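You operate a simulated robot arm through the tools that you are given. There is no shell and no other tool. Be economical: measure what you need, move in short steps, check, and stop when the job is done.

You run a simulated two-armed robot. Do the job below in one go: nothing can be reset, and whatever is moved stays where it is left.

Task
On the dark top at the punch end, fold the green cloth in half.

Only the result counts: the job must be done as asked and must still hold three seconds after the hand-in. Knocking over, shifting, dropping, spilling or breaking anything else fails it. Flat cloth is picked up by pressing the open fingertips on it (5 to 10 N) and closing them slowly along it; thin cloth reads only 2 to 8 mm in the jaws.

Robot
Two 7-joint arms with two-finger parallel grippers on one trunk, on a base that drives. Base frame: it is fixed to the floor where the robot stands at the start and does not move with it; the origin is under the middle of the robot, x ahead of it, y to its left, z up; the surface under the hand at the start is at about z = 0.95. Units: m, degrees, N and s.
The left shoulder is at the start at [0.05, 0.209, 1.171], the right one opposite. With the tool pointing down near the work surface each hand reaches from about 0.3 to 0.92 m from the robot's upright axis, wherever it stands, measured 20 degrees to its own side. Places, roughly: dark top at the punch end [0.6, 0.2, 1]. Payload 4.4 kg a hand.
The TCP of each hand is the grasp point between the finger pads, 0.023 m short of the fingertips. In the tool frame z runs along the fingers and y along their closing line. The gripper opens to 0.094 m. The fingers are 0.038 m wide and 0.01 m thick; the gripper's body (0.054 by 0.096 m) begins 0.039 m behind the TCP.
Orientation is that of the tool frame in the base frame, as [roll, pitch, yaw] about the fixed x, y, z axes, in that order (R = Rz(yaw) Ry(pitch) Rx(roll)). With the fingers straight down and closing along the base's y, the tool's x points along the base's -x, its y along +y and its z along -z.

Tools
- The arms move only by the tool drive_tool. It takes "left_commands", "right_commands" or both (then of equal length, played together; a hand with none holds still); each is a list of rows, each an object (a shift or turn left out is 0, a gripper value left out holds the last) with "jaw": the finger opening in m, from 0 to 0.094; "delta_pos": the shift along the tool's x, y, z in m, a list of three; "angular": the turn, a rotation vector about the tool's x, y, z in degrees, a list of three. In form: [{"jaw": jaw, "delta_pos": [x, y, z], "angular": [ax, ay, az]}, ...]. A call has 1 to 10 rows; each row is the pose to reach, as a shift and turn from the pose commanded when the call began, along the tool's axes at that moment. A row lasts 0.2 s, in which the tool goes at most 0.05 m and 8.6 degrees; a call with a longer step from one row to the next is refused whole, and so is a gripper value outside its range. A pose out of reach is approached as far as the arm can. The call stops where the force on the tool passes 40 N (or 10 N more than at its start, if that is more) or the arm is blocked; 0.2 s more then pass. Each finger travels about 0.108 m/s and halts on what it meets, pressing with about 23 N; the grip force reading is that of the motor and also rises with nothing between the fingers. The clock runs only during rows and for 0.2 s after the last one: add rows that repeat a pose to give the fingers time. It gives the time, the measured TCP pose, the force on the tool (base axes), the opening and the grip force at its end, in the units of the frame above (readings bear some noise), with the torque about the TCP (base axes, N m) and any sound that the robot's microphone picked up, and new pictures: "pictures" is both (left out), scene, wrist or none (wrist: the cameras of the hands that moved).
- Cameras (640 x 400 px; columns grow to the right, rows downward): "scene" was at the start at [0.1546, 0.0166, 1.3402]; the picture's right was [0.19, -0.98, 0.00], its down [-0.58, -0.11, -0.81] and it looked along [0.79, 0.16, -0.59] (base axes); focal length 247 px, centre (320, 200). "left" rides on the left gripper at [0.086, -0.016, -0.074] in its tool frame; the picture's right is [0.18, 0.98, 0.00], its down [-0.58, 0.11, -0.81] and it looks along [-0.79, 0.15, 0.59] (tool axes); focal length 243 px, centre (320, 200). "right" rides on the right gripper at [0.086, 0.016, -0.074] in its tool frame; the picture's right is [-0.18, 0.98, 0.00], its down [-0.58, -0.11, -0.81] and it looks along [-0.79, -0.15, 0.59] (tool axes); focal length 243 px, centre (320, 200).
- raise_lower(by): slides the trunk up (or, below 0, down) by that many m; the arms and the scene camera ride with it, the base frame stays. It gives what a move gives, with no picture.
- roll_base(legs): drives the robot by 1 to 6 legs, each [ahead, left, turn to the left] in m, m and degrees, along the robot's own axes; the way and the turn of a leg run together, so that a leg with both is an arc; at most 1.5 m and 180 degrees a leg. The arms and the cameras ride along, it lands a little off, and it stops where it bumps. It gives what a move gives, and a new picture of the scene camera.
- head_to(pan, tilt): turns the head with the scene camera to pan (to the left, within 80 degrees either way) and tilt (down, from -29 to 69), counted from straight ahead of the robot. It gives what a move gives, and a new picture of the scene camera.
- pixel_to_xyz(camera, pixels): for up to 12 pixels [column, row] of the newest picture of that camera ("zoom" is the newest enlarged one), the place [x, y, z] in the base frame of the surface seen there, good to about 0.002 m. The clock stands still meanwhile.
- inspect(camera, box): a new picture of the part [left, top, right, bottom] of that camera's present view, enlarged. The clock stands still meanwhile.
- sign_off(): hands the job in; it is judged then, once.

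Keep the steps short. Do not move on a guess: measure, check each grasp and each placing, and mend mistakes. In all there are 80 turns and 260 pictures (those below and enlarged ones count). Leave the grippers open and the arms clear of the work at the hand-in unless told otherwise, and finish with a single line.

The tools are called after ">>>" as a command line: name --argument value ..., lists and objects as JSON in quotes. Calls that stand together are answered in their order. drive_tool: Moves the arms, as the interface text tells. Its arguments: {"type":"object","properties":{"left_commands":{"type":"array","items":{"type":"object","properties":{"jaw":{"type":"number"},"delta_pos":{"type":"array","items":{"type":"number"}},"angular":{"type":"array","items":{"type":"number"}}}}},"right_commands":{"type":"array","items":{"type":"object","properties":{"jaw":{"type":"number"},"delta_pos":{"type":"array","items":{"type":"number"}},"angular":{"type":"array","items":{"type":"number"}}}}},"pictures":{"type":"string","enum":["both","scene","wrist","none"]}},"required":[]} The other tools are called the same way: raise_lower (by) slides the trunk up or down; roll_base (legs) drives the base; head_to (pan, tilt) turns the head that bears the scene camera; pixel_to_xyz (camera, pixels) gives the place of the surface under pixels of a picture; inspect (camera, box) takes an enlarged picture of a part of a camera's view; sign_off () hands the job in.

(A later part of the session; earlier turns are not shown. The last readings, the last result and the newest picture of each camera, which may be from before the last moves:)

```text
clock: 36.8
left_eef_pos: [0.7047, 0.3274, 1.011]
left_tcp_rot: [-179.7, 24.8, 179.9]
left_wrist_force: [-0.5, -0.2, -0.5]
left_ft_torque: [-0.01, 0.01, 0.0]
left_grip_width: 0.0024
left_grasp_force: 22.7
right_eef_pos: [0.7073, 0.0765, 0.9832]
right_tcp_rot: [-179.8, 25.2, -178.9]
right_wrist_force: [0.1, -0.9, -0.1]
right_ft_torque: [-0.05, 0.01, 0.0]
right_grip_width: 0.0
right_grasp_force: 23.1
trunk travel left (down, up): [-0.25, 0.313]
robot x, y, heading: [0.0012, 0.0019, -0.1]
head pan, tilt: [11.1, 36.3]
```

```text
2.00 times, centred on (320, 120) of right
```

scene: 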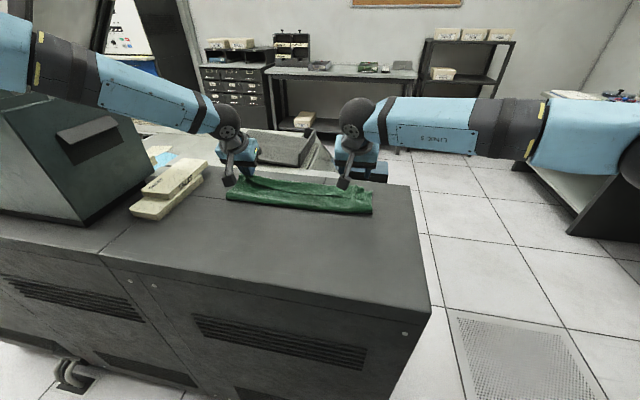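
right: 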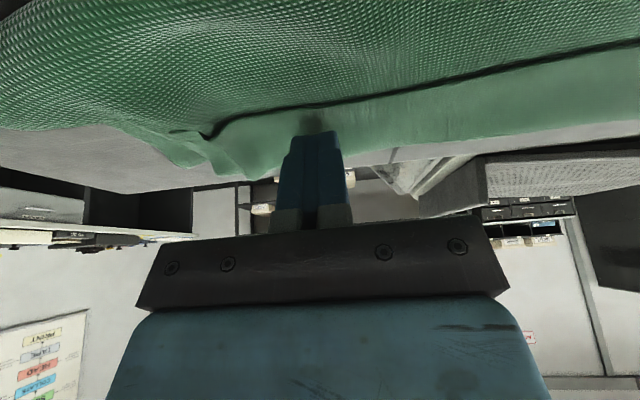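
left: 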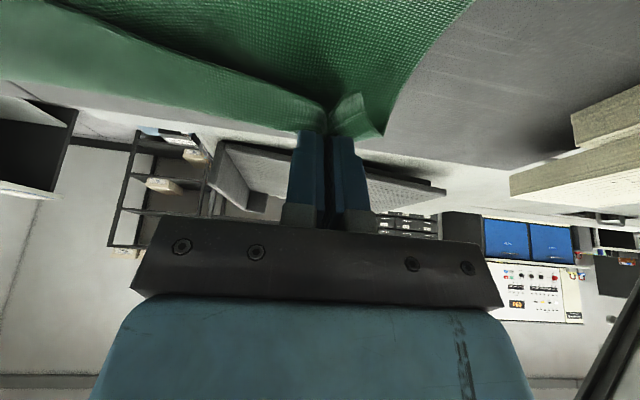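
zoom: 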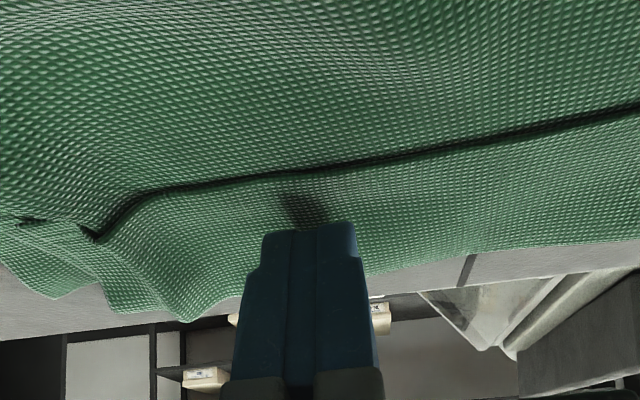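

The lip is flat there now and won't gather. The left hand has a good hold, so I flip the left end first: up, forward and upright, taut past the far edge. The right hand backs off upward.

>>> drive_tool --left_commands '[{"delta_pos": [-0.006, 0, -0.013], "angular": [0, 4, 0]}, {"delta_pos": [-0.0127, 0, -0.027], "angular": [0, 8, 0]}, {"delta_pos": [-0.023, 0, -0.026], "angular": [0, 14, 0]}, {"delta_pos": [-0.033, 0, -0.023], "angular": [0, 20, 0]}, {"delta_pos": [-0.039, 0, -0.012], "angular": [0, 25, 0]}, {"delta_pos": [-0.0447, 0, -0.001], "angular": [0, 25, 0]}, {"delta_pos": [-0.0408, 0, 0.017], "angular": [0, 25, 0]}]' --right_commands '[{"delta_pos": [-0.0085, 0, -0.018]}, {"delta_pos": [-0.017, 0, -0.036]}, {"delta_pos": [-0.0254, 0, -0.0544]}, {"delta_pos": [-0.0254, 0, -0.0544]}, {"delta_pos": [-0.0254, 0, -0.0544]}, {"delta_pos": [-0.0254, 0, -0.0544]}, {"delta_pos": [-0.0254, 0, -0.0544]}]'

>>> inspect --camera "scene" --box '[210, 140, 390, 225]'

```text
clock: 38.4
left_eef_pos: [0.7296, 0.3373, 1.0203]
left_tcp_rot: [-179.8, -0.2, 180.0]
left_wrist_force: [0.0, 0.2, 0.5]
left_ft_torque: [-0.02, -0.03, 0.01]
left_grip_width: 0.0024
left_grasp_force: 23.1
left hand out of reach, approached as far as the arm can: row 5, 6, 7
right_eef_pos: [0.7077, 0.0787, 1.0441]
right_tcp_rot: [-179.9, 25.3, -178.8]
right_wrist_force: [0.4, 0.7, 0.2]
right_ft_torque: [0.02, 0.0, -0.01]
right_grip_width: 0.0001
right_grasp_force: 22.8
trunk travel left (down, up): [-0.25, 0.313]
robot x, y, heading: [0.0011, -0.0024, 0.2]
head pan, tilt: [11.1, 36.3]
```

scene: 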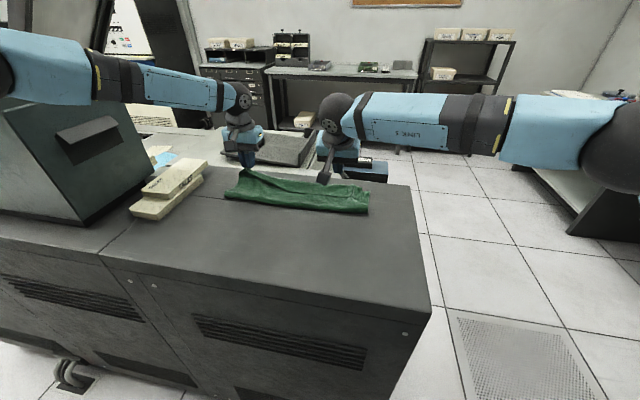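
right: 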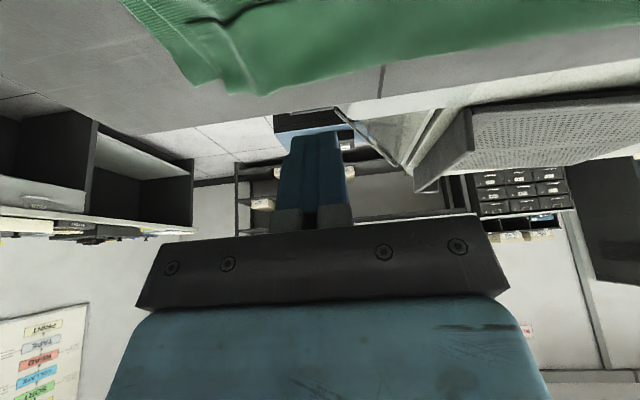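
left: 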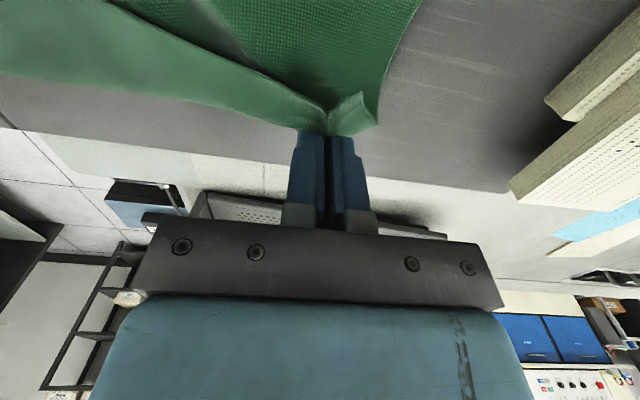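

```text
3.56 times, centred on (300, 182) of scene
```

zoom: 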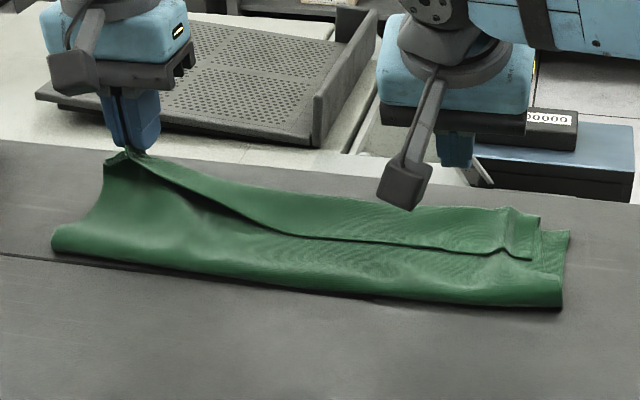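

The left end is held up and the lip edge is now lifted clear of the body between y≈0.2 and 0.3. I measure that raised edge so the right hand can pinch it in the air, and the cabinet's front edge in case I need to drive closer.

>>> pixel_to_xyz --camera "zoom" --pixels '[[160, 180], [185, 193], [210, 205], [235, 213], [260, 223], [290, 234], [340, 238], [420, 245], [200, 185], [230, 190], [260, 200], [300, 205]]'

>>> pixel_to_xyz --camera "scene" --pixels '[[425, 308], [300, 288], [200, 272], [300, 330], [415, 350]]'

>>> pixel_to_xyz --camera "left" --pixels '[[325, 108], [300, 95], [270, 78], [240, 60], [210, 45], [180, 32], [150, 18], [120, 5]]'

```text
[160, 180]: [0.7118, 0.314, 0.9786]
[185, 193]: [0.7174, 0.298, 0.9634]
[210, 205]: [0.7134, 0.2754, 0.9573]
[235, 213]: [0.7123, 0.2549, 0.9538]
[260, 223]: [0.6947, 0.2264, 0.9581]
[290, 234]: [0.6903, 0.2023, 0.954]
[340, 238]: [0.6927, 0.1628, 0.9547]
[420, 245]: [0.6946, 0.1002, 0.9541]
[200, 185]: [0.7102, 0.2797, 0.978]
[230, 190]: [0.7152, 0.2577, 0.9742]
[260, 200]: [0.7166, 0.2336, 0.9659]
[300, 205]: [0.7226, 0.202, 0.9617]
```

```text
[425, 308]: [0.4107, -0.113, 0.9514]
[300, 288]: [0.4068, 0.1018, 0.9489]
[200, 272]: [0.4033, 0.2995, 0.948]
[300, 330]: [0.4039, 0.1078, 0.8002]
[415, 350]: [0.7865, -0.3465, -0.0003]
```

```text
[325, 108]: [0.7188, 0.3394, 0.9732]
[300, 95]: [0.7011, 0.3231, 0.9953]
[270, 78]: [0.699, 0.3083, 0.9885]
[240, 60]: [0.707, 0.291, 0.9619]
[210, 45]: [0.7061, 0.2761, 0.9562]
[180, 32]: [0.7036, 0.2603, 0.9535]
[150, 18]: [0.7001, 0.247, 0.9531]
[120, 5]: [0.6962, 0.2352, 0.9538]
```

The lip rises only near the left hand, too close for both hands. I try the right pinch again at y≈0.11, where all layers lie flat, with a measured light press of about 2–3 N.

>>> drive_tool --right_commands '[{"jaw": 0.045, "delta_pos": [0, 0.015, 0]}, {"delta_pos": [0, 0.03, 0]}, {"delta_pos": [0.011, 0.03, 0.023]}, {"delta_pos": [0.02, 0.03, 0.043]}, {"delta_pos": [0.0254, 0.03, 0.0544]}, {"delta_pos": [0.0262, 0.03, 0.0562]}, {"delta_pos": [0.0262, 0.03, 0.0562]}]' --pictures "wrist"

```text
clock: 40.0
left_eef_pos: [0.7286, 0.3364, 1.0212]
left_tcp_rot: [-179.6, -0.1, 179.8]
left_wrist_force: [0.3, 0.7, -0.3]
left_ft_torque: [0.0, 0.01, -0.03]
left_grip_width: 0.0023
left_grasp_force: 22.7
right_eef_pos: [0.7081, 0.1067, 0.9823]
right_tcp_rot: [-179.8, 25.3, -179.0]
right_wrist_force: [-0.9, -0.2, 1.0]
right_ft_torque: [-0.02, 0.05, 0.0]
right_grip_width: 0.0451
right_grasp_force: 0.1
trunk travel left (down, up): [-0.25, 0.313]
robot x, y, heading: [-0.0018, -0.0039, -0.3]
head pan, tilt: [11.1, 36.3]
```

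right: 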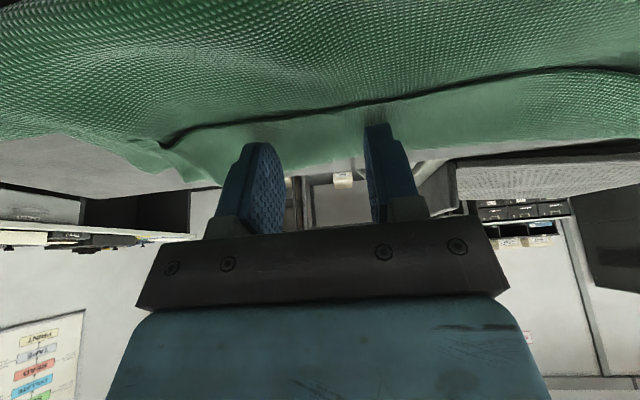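

Light contact, about 1 N. I press 0.4 mm more and close slowly.

>>> drive_tool --right_commands '[{"delta_pos": [0.0002, 0, 0.0004]}, {"delta_pos": [0.0002, 0, 0.0004], "jaw": 0.04}, {"delta_pos": [0.0002, 0, 0.0004], "jaw": 0.035}, {"delta_pos": [0.0002, 0, 0.0004], "jaw": 0.03}, {"delta_pos": [0.0002, 0, 0.0004], "jaw": 0.025}, {"delta_pos": [0.0002, 0, 0.0004], "jaw": 0.02}, {"delta_pos": [0.0002, 0, 0.0004], "jaw": 0.014}, {"delta_pos": [0.0002, 0, 0.0004], "jaw": 0.007}, {"delta_pos": [0.0002, 0, 0.0004], "jaw": 0.0}, {"delta_pos": [0.0002, 0, 0.0004], "jaw": 0.0}]' --pictures "wrist"

>>> inspect --camera "right" --box '[160, 20, 480, 220]'

```text
clock: 42.2
left_eef_pos: [0.7291, 0.3378, 1.0212]
left_tcp_rot: [-179.8, 0.0, 179.9]
left_wrist_force: [0.3, -6.0, -1.8]
left_ft_torque: [-0.15, 0.02, 0.05]
left_grip_width: 0.0025
left_grasp_force: 22.5
right_eef_pos: [0.7071, 0.1073, 0.983]
right_tcp_rot: [-179.7, 25.2, -178.9]
right_wrist_force: [0.1, 7.1, 4.6]
right_ft_torque: [0.21, -0.01, -0.01]
right_grip_width: 0.0039
right_grasp_force: 22.8
trunk travel left (down, up): [-0.25, 0.313]
robot x, y, heading: [0.0007, -0.0006, -0.1]
head pan, tilt: [11.1, 36.3]
```

right: 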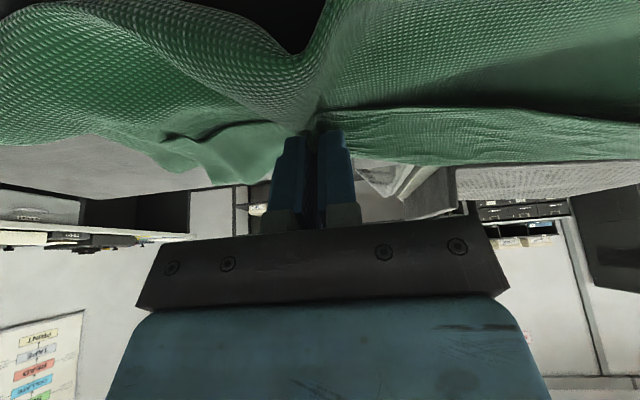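

```text
2.00 times, centred on (320, 120) of right
```

zoom: 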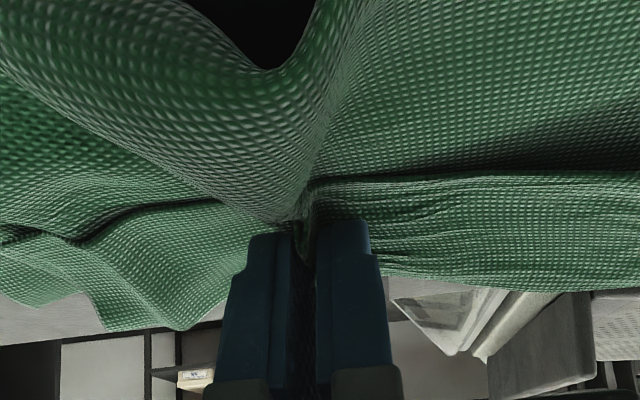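

The layers stick together and the right pinch takes all of them. I judge it cleaner to unfold with the left hand, move the base a little closer for better reach, and refold taut. First I open the right hand and back it up and away.

>>> drive_tool --right_commands '[{"jaw": 0.015}, {"jaw": 0.03}, {"jaw": 0.06}, {"delta_pos": [-0.008, 0, -0.018]}, {"delta_pos": [-0.017, 0, -0.036]}, {"delta_pos": [-0.03, 0, -0.07]}, {"delta_pos": [-0.04, -0.03, -0.1]}, {"delta_pos": [-0.045, -0.07, -0.12]}, {"delta_pos": [-0.045, -0.11, -0.12]}]' --pictures "scene"

>>> inspect --camera "scene" --box '[210, 140, 390, 225]'

```text
clock: 44.2
left_eef_pos: [0.7295, 0.3376, 1.0201]
left_tcp_rot: [-179.8, -0.1, 180.0]
left_wrist_force: [0.1, -0.6, -1.0]
left_ft_torque: [0.07, 0.02, 0.02]
left_grip_width: 0.0022
left_grasp_force: 22.8
right_eef_pos: [0.6998, -0.0039, 1.1076]
right_tcp_rot: [-179.9, 25.2, -179.0]
right_wrist_force: [-0.1, 0.1, -0.1]
right_ft_torque: [0.03, 0.01, 0.03]
right_grip_width: 0.0599
right_grasp_force: 0.1
trunk travel left (down, up): [-0.25, 0.313]
robot x, y, heading: [0.0018, 0.0002, -0.1]
head pan, tilt: [11.1, 36.3]
```

scene: 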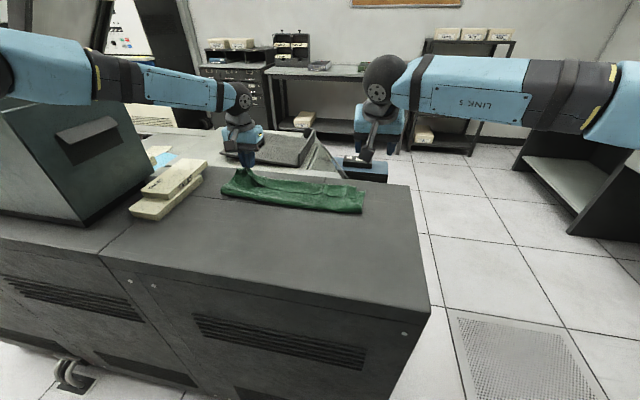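

```text
3.56 times, centred on (300, 182) of scene
```

zoom: 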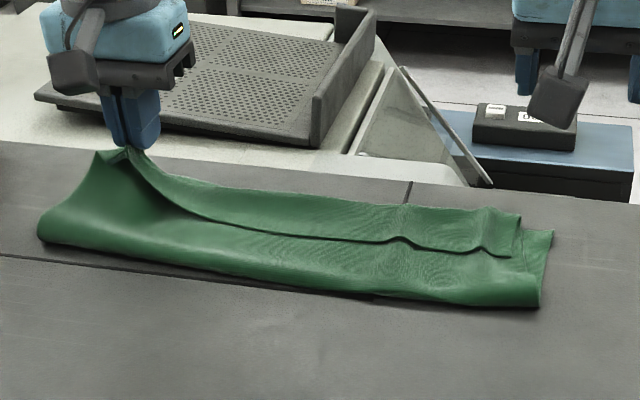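

The cloth slid about 2 cm to the left but is otherwise intact. Now the left hand carries its corner back toward me on an arc to unfold.

>>> drive_tool --left_commands '[{"delta_pos": [0.005, 0, -0.03]}, {"delta_pos": [0.03, -0.005, -0.06]}, {"delta_pos": [0.07, -0.01, -0.08]}, {"delta_pos": [0.11, -0.01, -0.09]}, {"delta_pos": [0.15, -0.01, -0.09]}, {"delta_pos": [0.19, -0.01, -0.08]}, {"delta_pos": [0.23, -0.01, -0.06]}, {"delta_pos": [0.258, -0.005, -0.03]}, {"delta_pos": [0.275, 0, 0.0]}, {"delta_pos": [0.28, 0, 0.015]}]' --pictures "scene"

>>> inspect --camera "scene" --box '[160, 140, 400, 290]'

```text
clock: 46.4
left_eef_pos: [0.4493, 0.3386, 1.0058]
left_tcp_rot: [-179.8, -0.2, -180.0]
left_wrist_force: [0.4, 0.4, 0.2]
left_ft_torque: [0.02, 0.01, -0.01]
left_grip_width: 0.0019
left_grasp_force: 23.3
right_eef_pos: [0.6999, -0.003, 1.108]
right_tcp_rot: [-179.8, 25.3, -178.8]
right_wrist_force: [-0.2, -0.1, 0.3]
right_ft_torque: [-0.01, -0.02, 0.0]
right_grip_width: 0.0598
right_grasp_force: 0.0
trunk travel left (down, up): [-0.25, 0.313]
robot x, y, heading: [-0.0032, 0.0011, 0.1]
head pan, tilt: [11.1, 36.3]
```

scene: 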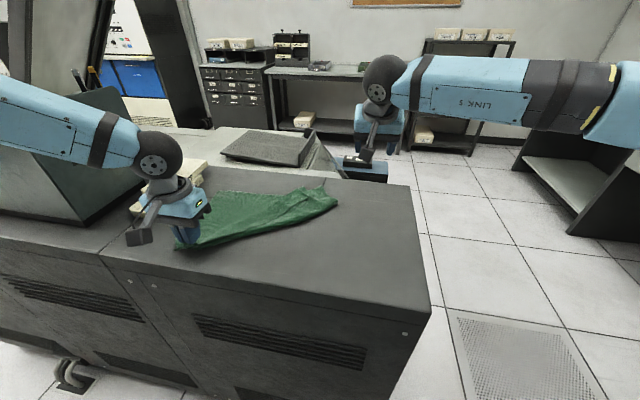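

```text
2.67 times, centred on (280, 215) of scene
```

zoom: 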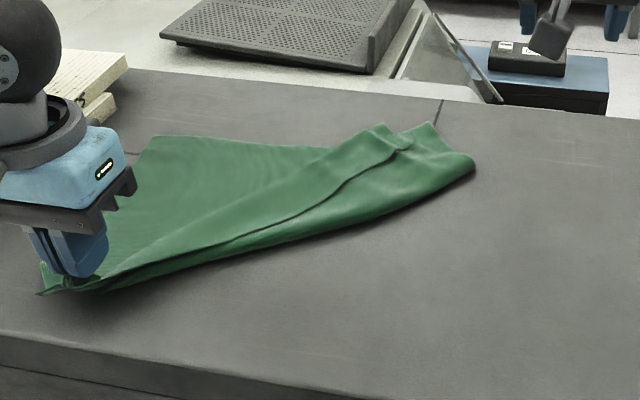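

The left side is unfolded, but the right part is still doubled along a diagonal. I lift the left corner high so the rest hangs open, then look.

>>> drive_tool --left_commands '[{"delta_pos": [0, 0, -0.04]}, {"delta_pos": [0, 0, -0.08]}, {"delta_pos": [0, 0, -0.12]}, {"delta_pos": [0, 0, -0.16]}, {"delta_pos": [-0.01, 0, -0.2]}, {"delta_pos": [-0.02, 0, -0.24]}, {"delta_pos": [-0.03, 0, -0.26]}, {"delta_pos": [-0.03, 0, -0.26]}, {"delta_pos": [-0.03, 0, -0.26]}]' --pictures "scene"

```text
clock: 48.4
left_eef_pos: [0.4803, 0.3387, 1.2655]
left_tcp_rot: [-179.7, -0.1, 179.9]
left_wrist_force: [-0.6, 0.4, -0.6]
left_ft_torque: [0.03, -0.01, 0.02]
left_grip_width: 0.0022
left_grasp_force: 24.0
right_eef_pos: [0.7003, -0.0035, 1.108]
right_tcp_rot: [-179.9, 25.2, -178.9]
right_wrist_force: [0.4, -0.2, 0.2]
right_ft_torque: [0.01, 0.0, 0.0]
right_grip_width: 0.0602
right_grasp_force: 0.0
trunk travel left (down, up): [-0.25, 0.313]
robot x, y, heading: [0.0002, -0.0006, 0.2]
head pan, tilt: [11.1, 36.3]
```

scene: 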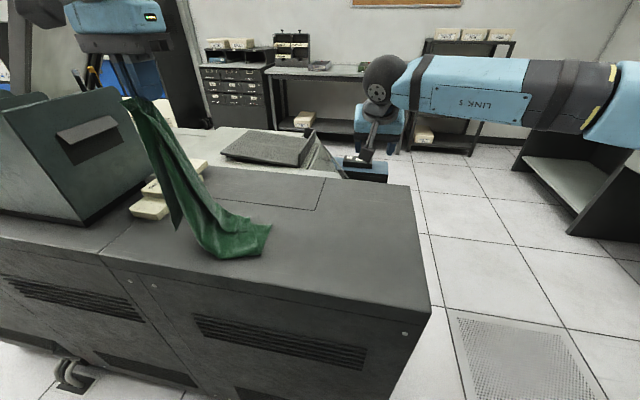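

The cloth hangs from the left hand. I move it away from the SALES pads toward the middle (y≈0.25) and lift a bit more so it opens fully.

>>> drive_tool --left_commands '[{"delta_pos": [-0.01, -0.03, -0.02]}, {"delta_pos": [-0.02, -0.06, -0.05]}, {"delta_pos": [-0.03, -0.09, -0.08]}, {"delta_pos": [-0.04, -0.11, -0.11]}, {"delta_pos": [-0.04, -0.12, -0.14]}, {"delta_pos": [-0.04, -0.12, -0.16]}, {"delta_pos": [-0.04, -0.12, -0.16]}, {"delta_pos": [-0.04, -0.12, -0.16]}]' --right_commands '[{"delta_pos": [0.01, -0.02, -0.01]}, {"delta_pos": [0.02, -0.04, -0.01]}, {"delta_pos": [0.03, -0.06, -0.01]}, {"delta_pos": [0.04, -0.08, -0.01]}, {"delta_pos": [0.05, -0.1, -0.01]}, {"delta_pos": [0.06, -0.1, -0.01]}, {"delta_pos": [0.06, -0.1, -0.01]}, {"delta_pos": [0.06, -0.1, -0.01]}]' --pictures "scene"

>>> head_to --pan 15 --tilt 20

```text
clock: 50.2
left_eef_pos: [0.5188, 0.2207, 1.4254]
left_tcp_rot: [-179.7, -0.2, 179.8]
left_wrist_force: [0.5, 0.1, -1.3]
left_ft_torque: [0.02, -0.02, -0.02]
left_grip_width: 0.0022
left_grasp_force: 23.7
right_eef_pos: [0.6421, -0.1038, 1.0915]
right_tcp_rot: [-179.8, 25.2, -178.8]
right_wrist_force: [0.1, 0.4, -1.2]
right_ft_torque: [0.01, 0.01, 0.03]
right_grip_width: 0.06
right_grasp_force: 0.1
trunk travel left (down, up): [-0.25, 0.313]
robot x, y, heading: [0.0004, 0.0026, -0.4]
head pan, tilt: [11.1, 36.3]
```

scene: 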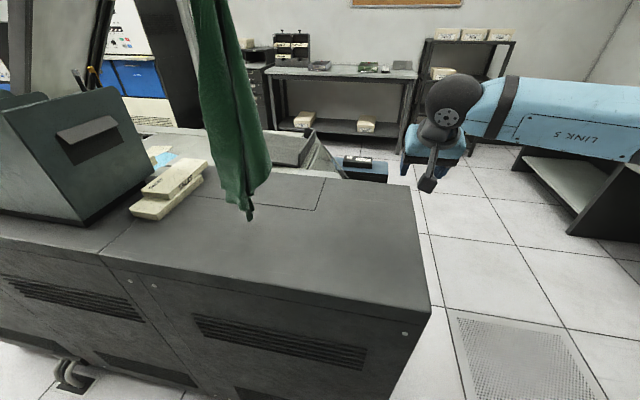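

```text
clock: 51.0
left_eef_pos: [0.519, 0.2214, 1.4254]
left_tcp_rot: [-179.8, -0.3, 179.9]
left_wrist_force: [-0.2, -0.2, -0.7]
left_ft_torque: [0.05, -0.02, 0.0]
left_grip_width: 0.0023
left_grasp_force: 22.9
right_eef_pos: [0.6416, -0.1037, 1.0911]
right_tcp_rot: [-179.9, 25.2, -178.9]
right_wrist_force: [0.2, 0.4, -0.5]
right_ft_torque: [0.01, 0.01, 0.03]
right_grip_width: 0.06
right_grasp_force: 0.0
trunk travel left (down, up): [-0.25, 0.313]
robot x, y, heading: [-0.002, -0.0002, 0.1]
head pan, tilt: [15.0, 20.0]
```

scene: 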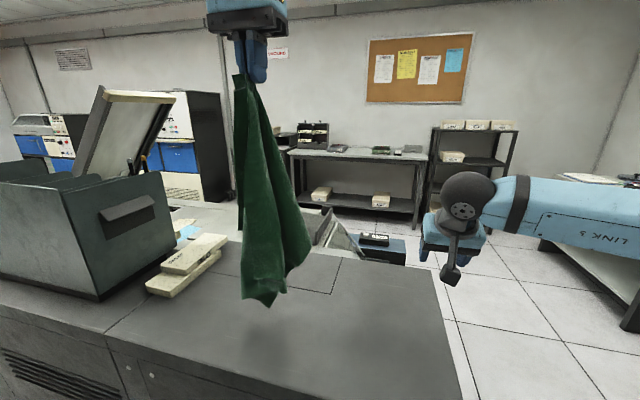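

The cloth now hangs free from one corner, fully unfolded. I zoom in and measure its other corners so that I can take a second corner with the right hand in the air.

>>> inspect --camera "scene" --box '[180, 50, 420, 320]'

>>> pixel_to_xyz --camera "scene" --pixels '[[240, 80], [250, 90], [278, 130], [307, 250], [268, 303], [243, 297], [285, 290], [239, 170], [270, 150], [295, 200], [255, 200], [284, 240]]'

```text
1.48 times, centred on (300, 185) of scene
```

zoom: 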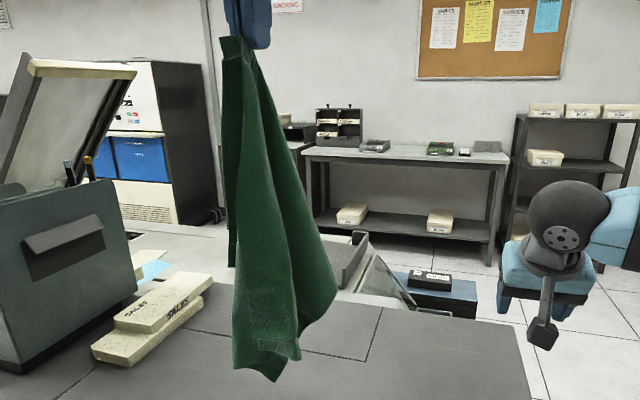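

```text
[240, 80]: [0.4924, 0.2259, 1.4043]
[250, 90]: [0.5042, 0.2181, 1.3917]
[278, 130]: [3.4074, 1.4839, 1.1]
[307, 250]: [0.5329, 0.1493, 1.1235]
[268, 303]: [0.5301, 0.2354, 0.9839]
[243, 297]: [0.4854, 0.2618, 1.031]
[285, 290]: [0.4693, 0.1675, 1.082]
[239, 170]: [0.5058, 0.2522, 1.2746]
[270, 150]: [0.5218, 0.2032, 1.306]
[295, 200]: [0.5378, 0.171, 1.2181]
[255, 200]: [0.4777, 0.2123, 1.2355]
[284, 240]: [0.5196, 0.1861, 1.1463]
```

The visible front-left edge runs straight down from the held corner A to corner B (243,297), about 0.38 m long, so it is the long edge. Plan: set B down at the right side of the top, draw A to the left while lowering so the A–B edge lies straight, pinch B with the right hand and then lift both. First I move the right hand clear and carry the cloth to the right.

>>> drive_tool --left_commands '[{"delta_pos": [0.0, -0.02, 0]}, {"delta_pos": [0.0, -0.05, 0]}, {"delta_pos": [0.0, -0.08, 0]}, {"delta_pos": [0.0, -0.11, 0.0]}, {"delta_pos": [0.0, -0.14, 0.0]}, {"delta_pos": [0.0, -0.16, 0.0]}, {"delta_pos": [0.0, -0.17, 0.02]}, {"delta_pos": [0.0, -0.17, 0.04]}, {"delta_pos": [0.0, -0.17, 0.06]}, {"delta_pos": [0.0, -0.17, 0.06]}]' --right_commands '[{"delta_pos": [0.02, -0.03, 0]}, {"delta_pos": [0.04, -0.07, 0]}, {"delta_pos": [0.06, -0.11, -0.02]}, {"delta_pos": [0.08, -0.15, -0.04]}, {"delta_pos": [0.1, -0.18, -0.06]}, {"delta_pos": [0.12, -0.18, -0.06]}, {"delta_pos": [0.12, -0.18, -0.06]}, {"delta_pos": [0.12, -0.18, -0.06]}, {"delta_pos": [0.12, -0.18, -0.06]}, {"delta_pos": [0.12, -0.18, -0.06]}]' --pictures "none"

>>> head_to --pan 5 --tilt 30

```text
clock: 53.2
left_eef_pos: [0.4878, 0.1466, 1.3432]
left_tcp_rot: [-179.7, 0.0, 179.9]
left_wrist_force: [-0.5, 0.0, 0.4]
left_ft_torque: [-0.01, -0.03, 0.0]
left_grip_width: 0.0021
left_grasp_force: 22.9
left hand out of reach, approached as far as the arm can: row 2, 3, 4, 5, 6, 7, 8, 9, 10
right_eef_pos: [0.5122, -0.288, 1.0961]
right_tcp_rot: [-179.8, 25.2, -178.8]
right_wrist_force: [-0.1, 0.6, 0.3]
right_ft_torque: [0.03, 0.01, -0.01]
right_grip_width: 0.0602
right_grasp_force: 0.1
trunk travel left (down, up): [-0.25, 0.313]
robot x, y, heading: [-0.0015, 0.0006, 0.0]
head pan, tilt: [15.0, 20.0]
```

```text
clock: 53.9
left_eef_pos: [0.4884, 0.1474, 1.3427]
left_tcp_rot: [-179.7, -0.2, 179.8]
left_wrist_force: [-0.6, 0.3, -0.5]
left_ft_torque: [0.01, -0.02, -0.03]
left_grip_width: 0.0024
left_grasp_force: 22.7
right_eef_pos: [0.5131, -0.2876, 1.0947]
right_tcp_rot: [-179.8, 25.2, -178.9]
right_wrist_force: [0.4, 0.9, -0.5]
right_ft_torque: [-0.02, -0.01, 0.0]
right_grip_width: 0.06
right_grasp_force: 0.0
trunk travel left (down, up): [-0.25, 0.313]
robot x, y, heading: [-0.0019, -0.0019, 0.3]
head pan, tilt: [5.0, 30.0]
```

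scene: 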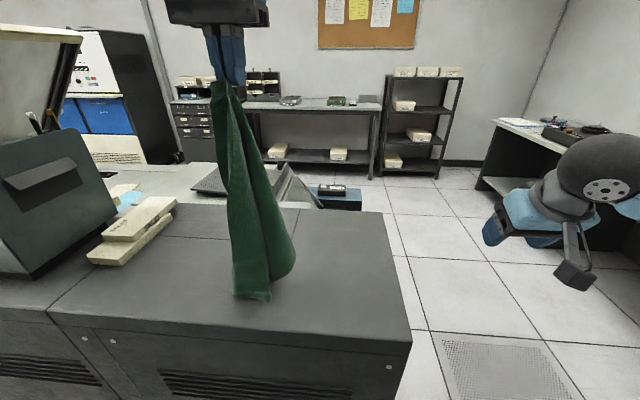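

The left hand is limited at that height, but the bottom has just reached the top. I lower and move further right in small steps.

>>> drive_tool --left_commands '[{"delta_pos": [-0.005, -0.01, 0.03]}, {"delta_pos": [-0.01, -0.03, 0.05]}, {"delta_pos": [-0.01, -0.05, 0.06]}, {"delta_pos": [-0.01, -0.07, 0.06]}, {"delta_pos": [-0.01, -0.08, 0.06]}]' --pictures "scene"

>>> inspect --camera "scene" --box '[160, 130, 380, 320]'

```text
clock: 55.1
left_eef_pos: [0.4954, 0.1336, 1.285]
left_tcp_rot: [-179.9, -0.1, 179.9]
left_wrist_force: [0.9, -0.6, -0.6]
left_ft_torque: [0.01, -0.02, 0.0]
left_grip_width: 0.0021
left_grasp_force: 23.1
left hand out of reach, approached as far as the arm can: row 1, 2, 3, 4, 5
right_eef_pos: [0.5131, -0.2867, 1.0953]
right_tcp_rot: [-179.7, 25.2, -178.9]
right_wrist_force: [-0.9, 0.1, 0.1]
right_ft_torque: [0.0, 0.01, 0.04]
right_grip_width: 0.06
right_grasp_force: 0.0
trunk travel left (down, up): [-0.25, 0.313]
robot x, y, heading: [0.0009, -0.0006, -0.3]
head pan, tilt: [5.0, 30.0]
```

scene: 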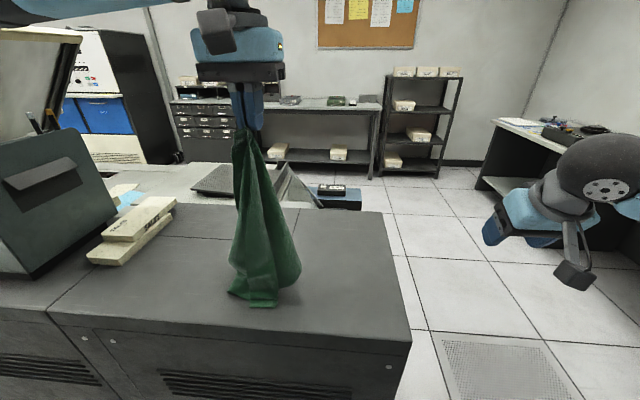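

```text
2.11 times, centred on (270, 225) of scene
```

zoom: 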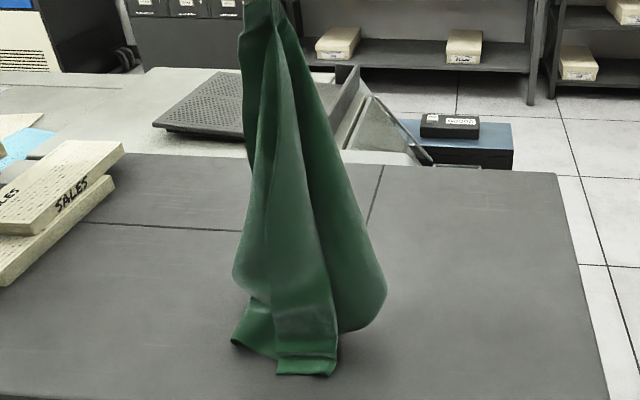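

Now I draw the held corner A to the left while lowering, so the cloth lays out along the A–B edge.

>>> drive_tool --left_commands '[{"delta_pos": [0, 0.03, 0.02]}, {"delta_pos": [0, 0.06, 0.045]}, {"delta_pos": [0.0, 0.09, 0.07]}, {"delta_pos": [0.0, 0.12, 0.1]}, {"delta_pos": [0.005, 0.15, 0.13]}, {"delta_pos": [0.01, 0.18, 0.16]}, {"delta_pos": [0.015, 0.205, 0.19]}, {"delta_pos": [0.02, 0.225, 0.22]}, {"delta_pos": [0.025, 0.24, 0.25]}, {"delta_pos": [0.025, 0.245, 0.265]}]' --pictures "scene"

>>> inspect --camera "scene" --box '[80, 160, 400, 360]'

```text
clock: 57.3
left_eef_pos: [0.4701, 0.3775, 1.0175]
left_tcp_rot: [-179.6, -0.2, 180.0]
left_wrist_force: [0.0, 0.0, 0.4]
left_ft_torque: [0.05, -0.01, -0.01]
left_grip_width: 0.0024
left_grasp_force: 22.8
right_eef_pos: [0.5133, -0.2874, 1.0954]
right_tcp_rot: [-179.8, 25.2, -179.1]
right_wrist_force: [0.3, -0.3, 0.7]
right_ft_torque: [-0.01, 0.0, 0.0]
right_grip_width: 0.06
right_grasp_force: 0.1
trunk travel left (down, up): [-0.25, 0.313]
robot x, y, heading: [-0.0018, -0.0003, 0.2]
head pan, tilt: [5.0, 30.0]
```

scene: 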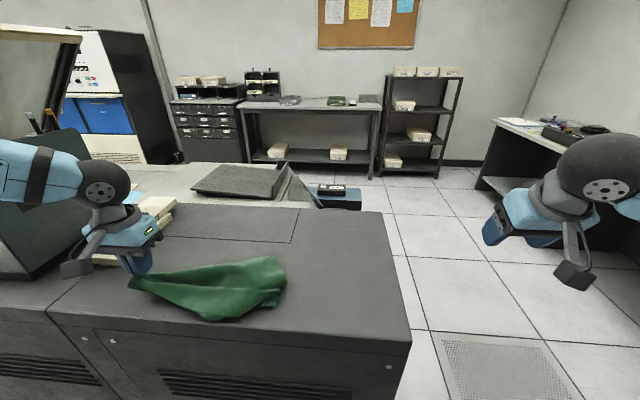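

```text
2.00 times, centred on (240, 260) of scene
```

zoom: 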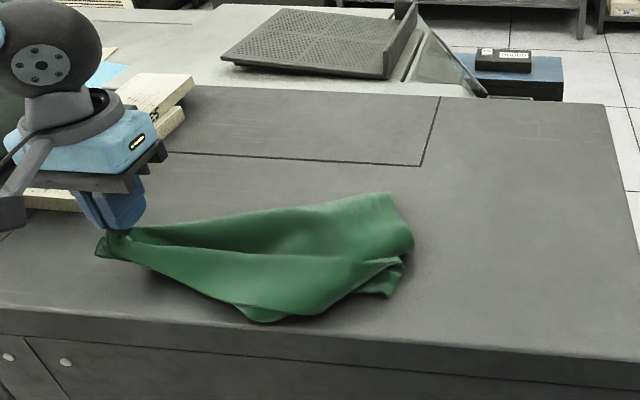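

The cloth lies partly doubled. I measure its visible points to identify corners.

>>> pixel_to_xyz --camera "zoom" --pixels '[[388, 196], [411, 240], [402, 258], [388, 296], [372, 290], [265, 318], [320, 315], [235, 305], [300, 205], [170, 230], [97, 252], [330, 250]]'

>>> inspect --camera "scene" --box '[190, 245, 300, 330]'

```text
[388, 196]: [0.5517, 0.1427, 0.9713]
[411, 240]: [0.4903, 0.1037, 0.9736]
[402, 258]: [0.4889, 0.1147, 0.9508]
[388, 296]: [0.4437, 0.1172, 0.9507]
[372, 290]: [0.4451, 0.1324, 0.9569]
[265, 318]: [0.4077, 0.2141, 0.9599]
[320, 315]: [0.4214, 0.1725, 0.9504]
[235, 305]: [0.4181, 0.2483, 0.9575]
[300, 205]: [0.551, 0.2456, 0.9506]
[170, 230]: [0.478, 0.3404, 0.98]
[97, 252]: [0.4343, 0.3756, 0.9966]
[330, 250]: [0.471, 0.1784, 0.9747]
```

```text
4.71 times, centred on (245, 288) of scene
```

zoom: 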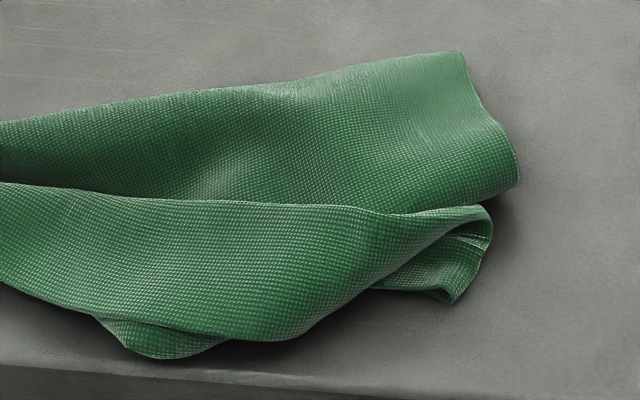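

The upper-right point (0.552, 0.143, 0.971) is about 0.25 m from the held corner, so it should be corner D, the other end of the short edge. It stands up off the top. I bring the right hand upright above it.

>>> drive_tool --right_commands '[{"jaw": 0.06, "delta_pos": [0, 0.043, 0.005], "angular": [0, 2.5, 0]}, {"delta_pos": [0, 0.087, 0.01], "angular": [0, 5, 0]}, {"delta_pos": [0, 0.13, 0.015], "angular": [0, 7.5, 0]}, {"delta_pos": [0, 0.174, 0.02], "angular": [0, 10, 0]}, {"delta_pos": [0, 0.218, 0.025], "angular": [0, 12.5, 0]}, {"delta_pos": [0, 0.262, 0.03], "angular": [0, 15, 0]}, {"delta_pos": [0.001, 0.306, 0.035], "angular": [0, 17.5, 0]}, {"delta_pos": [0.001, 0.35, 0.045], "angular": [0, 20, 0]}, {"delta_pos": [0.002, 0.393, 0.055], "angular": [0, 22.5, 0]}, {"delta_pos": [0.0027, 0.435, 0.068], "angular": [0, 25, 0]}]'

>>> inspect --camera "right" --box '[160, 20, 480, 220]'

```text
clock: 59.5
left_eef_pos: [0.4706, 0.3782, 1.0174]
left_tcp_rot: [-179.6, -0.3, 179.9]
left_wrist_force: [1.0, 0.6, -0.8]
left_ft_torque: [0.01, 0.04, 0.0]
left_grip_width: 0.0023
left_grasp_force: 23.0
right_eef_pos: [0.5304, 0.151, 1.0349]
right_tcp_rot: [-179.6, 0.3, -179.0]
right_wrist_force: [-0.4, 0.8, 0.7]
right_ft_torque: [0.03, 0.03, 0.02]
right_grip_width: 0.06
right_grasp_force: 0.1
trunk travel left (down, up): [-0.25, 0.313]
robot x, y, heading: [-0.0011, 0.0041, -0.0]
head pan, tilt: [5.0, 30.0]
```

scene: 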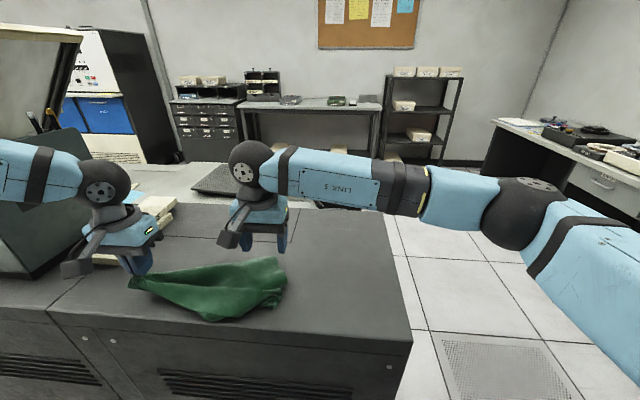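
right: 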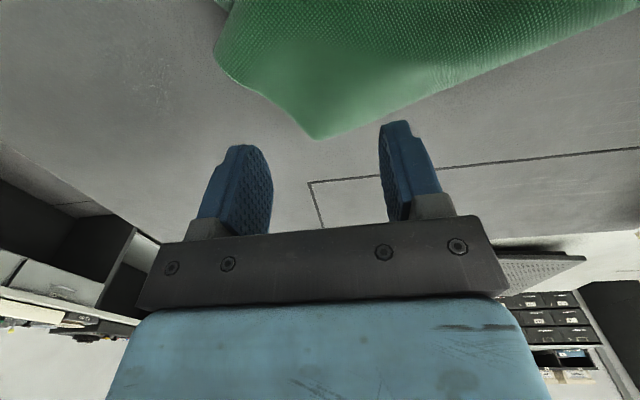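

```text
2.00 times, centred on (320, 120) of right
```

zoom: 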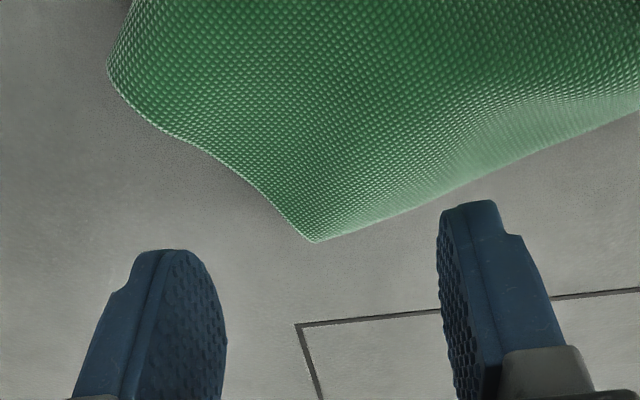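

A clean free corner D is at (315,137) in the right view. I measure the surface there.

>>> pixel_to_xyz --camera "right" --pixels '[[317, 136], [317, 125], [317, 112], [317, 95], [290, 120], [345, 122], [265, 95], [380, 105], [300, 115]]'

```text
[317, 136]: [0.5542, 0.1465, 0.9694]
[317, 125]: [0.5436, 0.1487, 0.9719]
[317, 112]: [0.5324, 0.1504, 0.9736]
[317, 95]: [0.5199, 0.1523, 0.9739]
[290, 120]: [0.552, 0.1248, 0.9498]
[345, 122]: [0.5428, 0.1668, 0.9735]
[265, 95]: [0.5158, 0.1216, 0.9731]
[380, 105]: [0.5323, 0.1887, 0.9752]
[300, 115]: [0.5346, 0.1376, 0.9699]
```

Corner D is at (0.554, 0.147), raised 2 cm. I center the hand over it at x≈0.552, lower beside it and close slowly.

>>> drive_tool --right_commands '[{"jaw": 0.05, "delta_pos": [-0.0215, -0.002, 0.0]}, {"delta_pos": [-0.0215, -0.002, 0.03]}, {"delta_pos": [-0.0215, -0.002, 0.05]}, {"delta_pos": [-0.0215, -0.002, 0.058]}, {"delta_pos": [-0.0215, -0.002, 0.058], "jaw": 0.04}, {"delta_pos": [-0.0215, -0.002, 0.058], "jaw": 0.03}, {"delta_pos": [-0.0215, -0.002, 0.058], "jaw": 0.02}, {"delta_pos": [-0.0215, -0.002, 0.058], "jaw": 0.01}, {"delta_pos": [-0.0215, -0.002, 0.058], "jaw": 0.0}, {"delta_pos": [-0.0215, -0.002, 0.058], "jaw": 0.0}]'

>>> inspect --camera "right" --box '[160, 20, 480, 220]'

```text
clock: 61.7
left_eef_pos: [0.4691, 0.3768, 1.0176]
left_tcp_rot: [-179.6, -0.1, 179.9]
left_wrist_force: [1.3, -0.8, -0.9]
left_ft_torque: [-0.06, -0.02, -0.01]
left_grip_width: 0.0026
left_grasp_force: 23.1
right_eef_pos: [0.5512, 0.1458, 0.976]
right_tcp_rot: [-179.9, 0.2, -178.9]
right_wrist_force: [-0.8, 2.5, 7.8]
right_ft_torque: [0.08, 0.08, 0.01]
right_grip_width: 0.0037
right_grasp_force: 23.0
trunk travel left (down, up): [-0.25, 0.313]
robot x, y, heading: [0.001, -0.0024, 0.0]
head pan, tilt: [5.0, 30.0]
```

scene: 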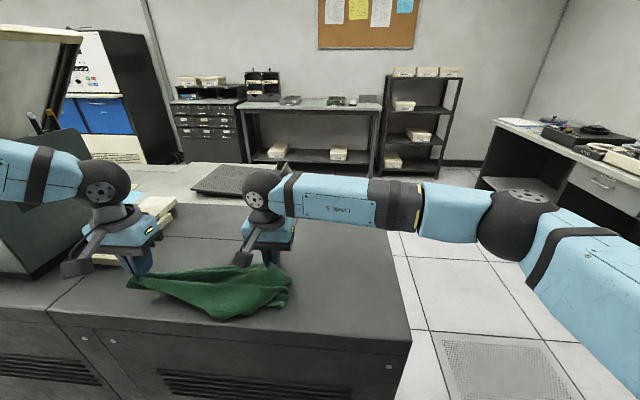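
right: 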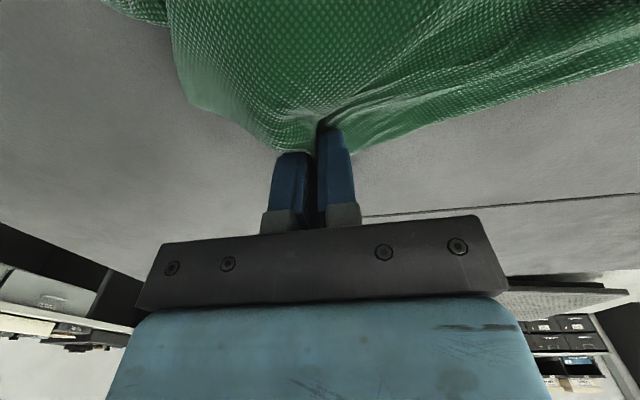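

```text
2.00 times, centred on (320, 120) of right
```

zoom: 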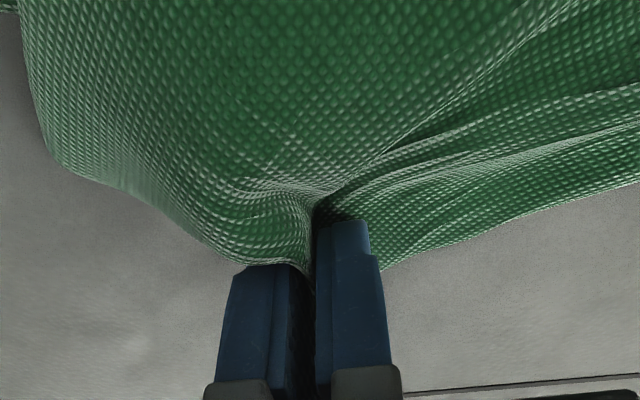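

D is gripped (3.7 mm). I lift both hands together to hang the cloth from its short edge A–D.

>>> drive_tool --left_commands '[{"delta_pos": [0, -0.01, -0.02]}, {"delta_pos": [0, -0.02, -0.055]}, {"delta_pos": [0, -0.03, -0.09]}, {"delta_pos": [-0.005, -0.04, -0.13]}, {"delta_pos": [-0.01, -0.05, -0.17]}, {"delta_pos": [-0.015, -0.06, -0.21]}, {"delta_pos": [-0.02, -0.06, -0.25]}, {"delta_pos": [-0.025, -0.06, -0.29]}, {"delta_pos": [-0.03, -0.06, -0.325]}, {"delta_pos": [-0.03, -0.06, -0.345]}]' --right_commands '[{"delta_pos": [0, 0, -0.04]}, {"delta_pos": [0.003, -0.005, -0.08]}, {"delta_pos": [0.008, -0.012, -0.12]}, {"delta_pos": [0.015, -0.02, -0.16]}, {"delta_pos": [0.023, -0.03, -0.2]}, {"delta_pos": [0.03, -0.04, -0.24]}, {"delta_pos": [0.037, -0.047, -0.28]}, {"delta_pos": [0.044, -0.053, -0.32]}, {"delta_pos": [0.05, -0.058, -0.36]}, {"delta_pos": [0.05, -0.058, -0.385]}]' --pictures "none"

>>> head_to --pan 15 --tilt 15

```text
clock: 63.9
left_eef_pos: [0.4995, 0.317, 1.3653]
left_tcp_rot: [-179.7, -0.2, 179.9]
left_wrist_force: [-0.2, -0.4, 0.0]
left_ft_torque: [0.02, 0.01, -0.01]
left_grip_width: 0.0025
left_grasp_force: 22.8
right_eef_pos: [0.4982, 0.0876, 1.3617]
right_tcp_rot: [-179.9, 0.1, -178.9]
right_wrist_force: [1.0, 0.5, -0.3]
right_ft_torque: [0.01, -0.04, 0.03]
right_grip_width: 0.0036
right_grasp_force: 23.3
trunk travel left (down, up): [-0.25, 0.313]
robot x, y, heading: [-0.0031, 0.0008, 0.0]
head pan, tilt: [5.0, 30.0]
```

```text
clock: 64.7
left_eef_pos: [0.5001, 0.317, 1.3628]
left_tcp_rot: [-179.8, -0.1, 179.9]
left_wrist_force: [1.4, -0.2, 0.5]
left_ft_torque: [0.0, -0.04, -0.01]
left_grip_width: 0.0024
left_grasp_force: 22.9
right_eef_pos: [0.4989, 0.0884, 1.3606]
right_tcp_rot: [-179.8, 0.2, -179.0]
right_wrist_force: [0.1, 0.3, 0.0]
right_ft_torque: [0.02, 0.03, 0.07]
right_grip_width: 0.0037
right_grasp_force: 22.8
trunk travel left (down, up): [-0.25, 0.313]
robot x, y, heading: [0.0028, 0.0015, 0.1]
head pan, tilt: [15.0, 15.0]
```

scene: 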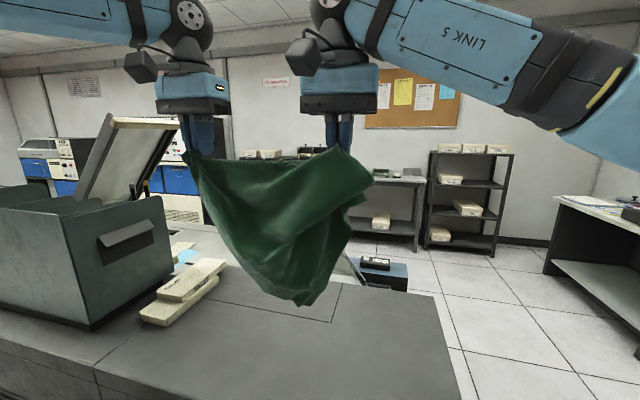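

I zoom in on the hanging cloth to see what is held.

>>> inspect --camera "scene" --box '[160, 120, 400, 320]'

>>> inspect --camera "right" --box '[0, 0, 640, 400]'

>>> inspect --camera "left" --box '[0, 0, 640, 400]'

>>> pixel_to_xyz --camera "scene" --pixels '[[187, 156], [345, 152], [372, 182], [350, 215], [345, 235], [330, 285], [305, 304], [250, 275], [215, 220], [270, 160], [280, 220], [330, 170]]'

```text
2.00 times, centred on (280, 220) of scene
```

zoom: 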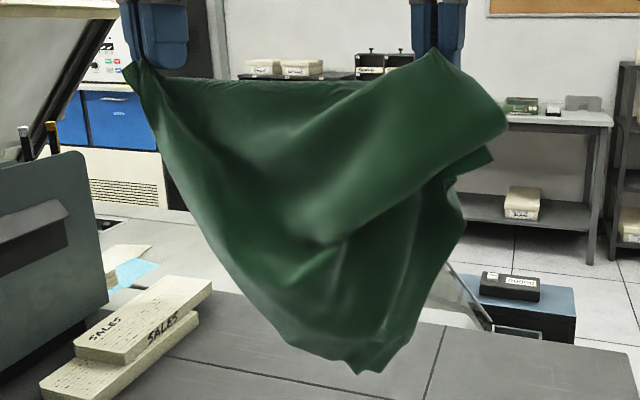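

```text
1.00 times, centred on (320, 200) of right (not enlarged: the box is as wide or as high as the picture)
```

zoom: 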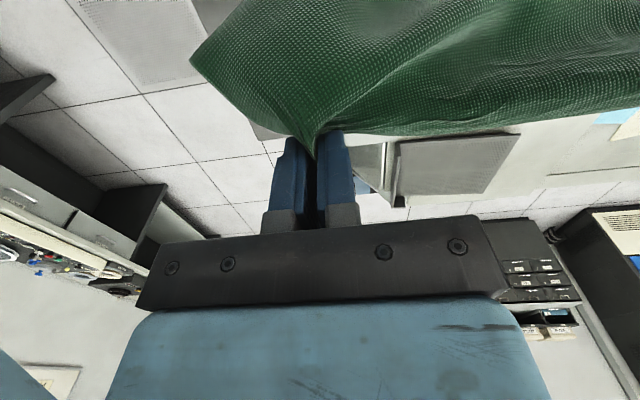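

```text
1.00 times, centred on (320, 200) of left (not enlarged: the box is as wide or as high as the picture)
```

zoom: 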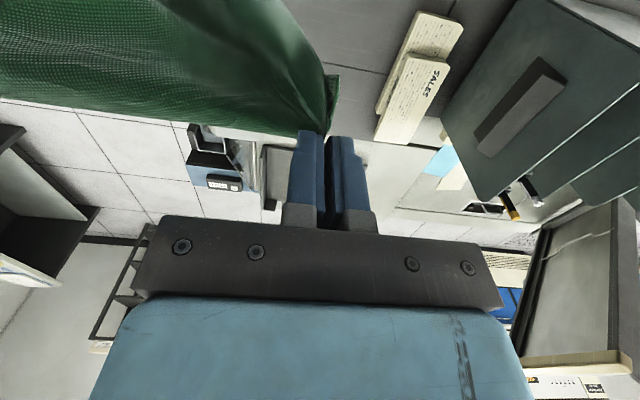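

```text
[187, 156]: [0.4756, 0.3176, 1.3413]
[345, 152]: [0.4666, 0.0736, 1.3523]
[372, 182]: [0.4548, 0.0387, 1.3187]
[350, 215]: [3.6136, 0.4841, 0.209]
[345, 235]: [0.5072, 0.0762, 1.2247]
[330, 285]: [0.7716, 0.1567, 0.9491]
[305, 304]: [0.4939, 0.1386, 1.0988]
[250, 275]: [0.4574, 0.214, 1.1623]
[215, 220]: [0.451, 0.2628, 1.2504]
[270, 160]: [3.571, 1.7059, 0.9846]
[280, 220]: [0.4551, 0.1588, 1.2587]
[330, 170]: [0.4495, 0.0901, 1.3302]
```

The right wrist view shows a free edge running on both sides of the right pinch, with the corner about 7 cm further right. So the hands hold the long edge A–B, the right one a little short of B. That is fine for laying it flat: I carry it forward and lower until the bottom edge touches, and then draw back toward me.

>>> drive_tool --left_commands '[{"delta_pos": [-0.03, 0, 0.02]}, {"delta_pos": [-0.06, 0, 0.04]}, {"delta_pos": [-0.09, 0, 0.06]}, {"delta_pos": [-0.12, 0, 0.08]}, {"delta_pos": [-0.15, 0, 0.1]}, {"delta_pos": [-0.16, 0, 0.12]}, {"delta_pos": [-0.16, 0, 0.12]}, {"delta_pos": [-0.16, 0, 0.12]}]' --right_commands '[{"delta_pos": [-0.03, -0.004, 0.02]}, {"delta_pos": [-0.06, -0.008, 0.04]}, {"delta_pos": [-0.09, -0.01, 0.06]}, {"delta_pos": [-0.12, -0.012, 0.08]}, {"delta_pos": [-0.15, -0.012, 0.1]}, {"delta_pos": [-0.16, -0.012, 0.12]}, {"delta_pos": [-0.16, -0.012, 0.12]}, {"delta_pos": [-0.16, -0.012, 0.12]}]' --pictures "none"

>>> head_to --pan 11 --tilt 28

```text
clock: 66.5
left_eef_pos: [0.6608, 0.3164, 1.2443]
left_tcp_rot: [-179.8, -0.2, 179.9]
left_wrist_force: [-0.2, 0.0, 0.4]
left_ft_torque: [-0.02, 0.04, 0.0]
left_grip_width: 0.002
left_grasp_force: 22.7
right_eef_pos: [0.6632, 0.079, 1.2404]
right_tcp_rot: [-179.8, 0.3, -179.0]
right_wrist_force: [0.0, 0.8, 0.6]
right_ft_torque: [0.01, 0.0, 0.04]
right_grip_width: 0.0033
right_grasp_force: 22.7
trunk travel left (down, up): [-0.25, 0.313]
robot x, y, heading: [0.0008, 0.0007, -0.1]
head pan, tilt: [15.0, 15.0]
```

```text
clock: 67.2
left_eef_pos: [0.6617, 0.3166, 1.2455]
left_tcp_rot: [-179.7, -0.2, 179.9]
left_wrist_force: [-0.1, -1.1, 0.1]
left_ft_torque: [-0.01, -0.02, 0.02]
left_grip_width: 0.0024
left_grasp_force: 23.1
right_eef_pos: [0.6627, 0.0794, 1.2395]
right_tcp_rot: [-179.9, 0.2, -179.1]
right_wrist_force: [0.2, 0.2, 0.6]
right_ft_torque: [0.01, 0.01, 0.03]
right_grip_width: 0.0033
right_grasp_force: 23.1
trunk travel left (down, up): [-0.25, 0.313]
robot x, y, heading: [0.0033, 0.0002, -0.0]
head pan, tilt: [11.0, 28.0]
```

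scene: 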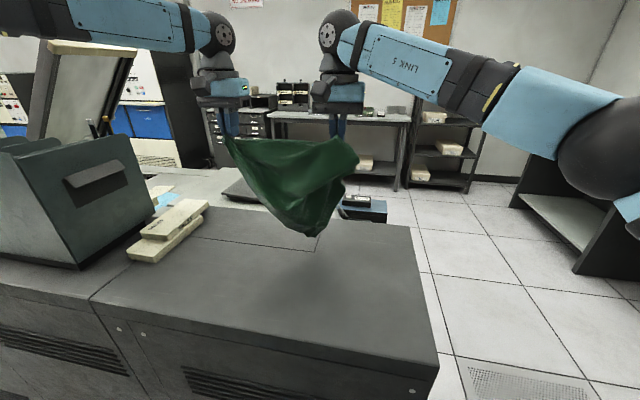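

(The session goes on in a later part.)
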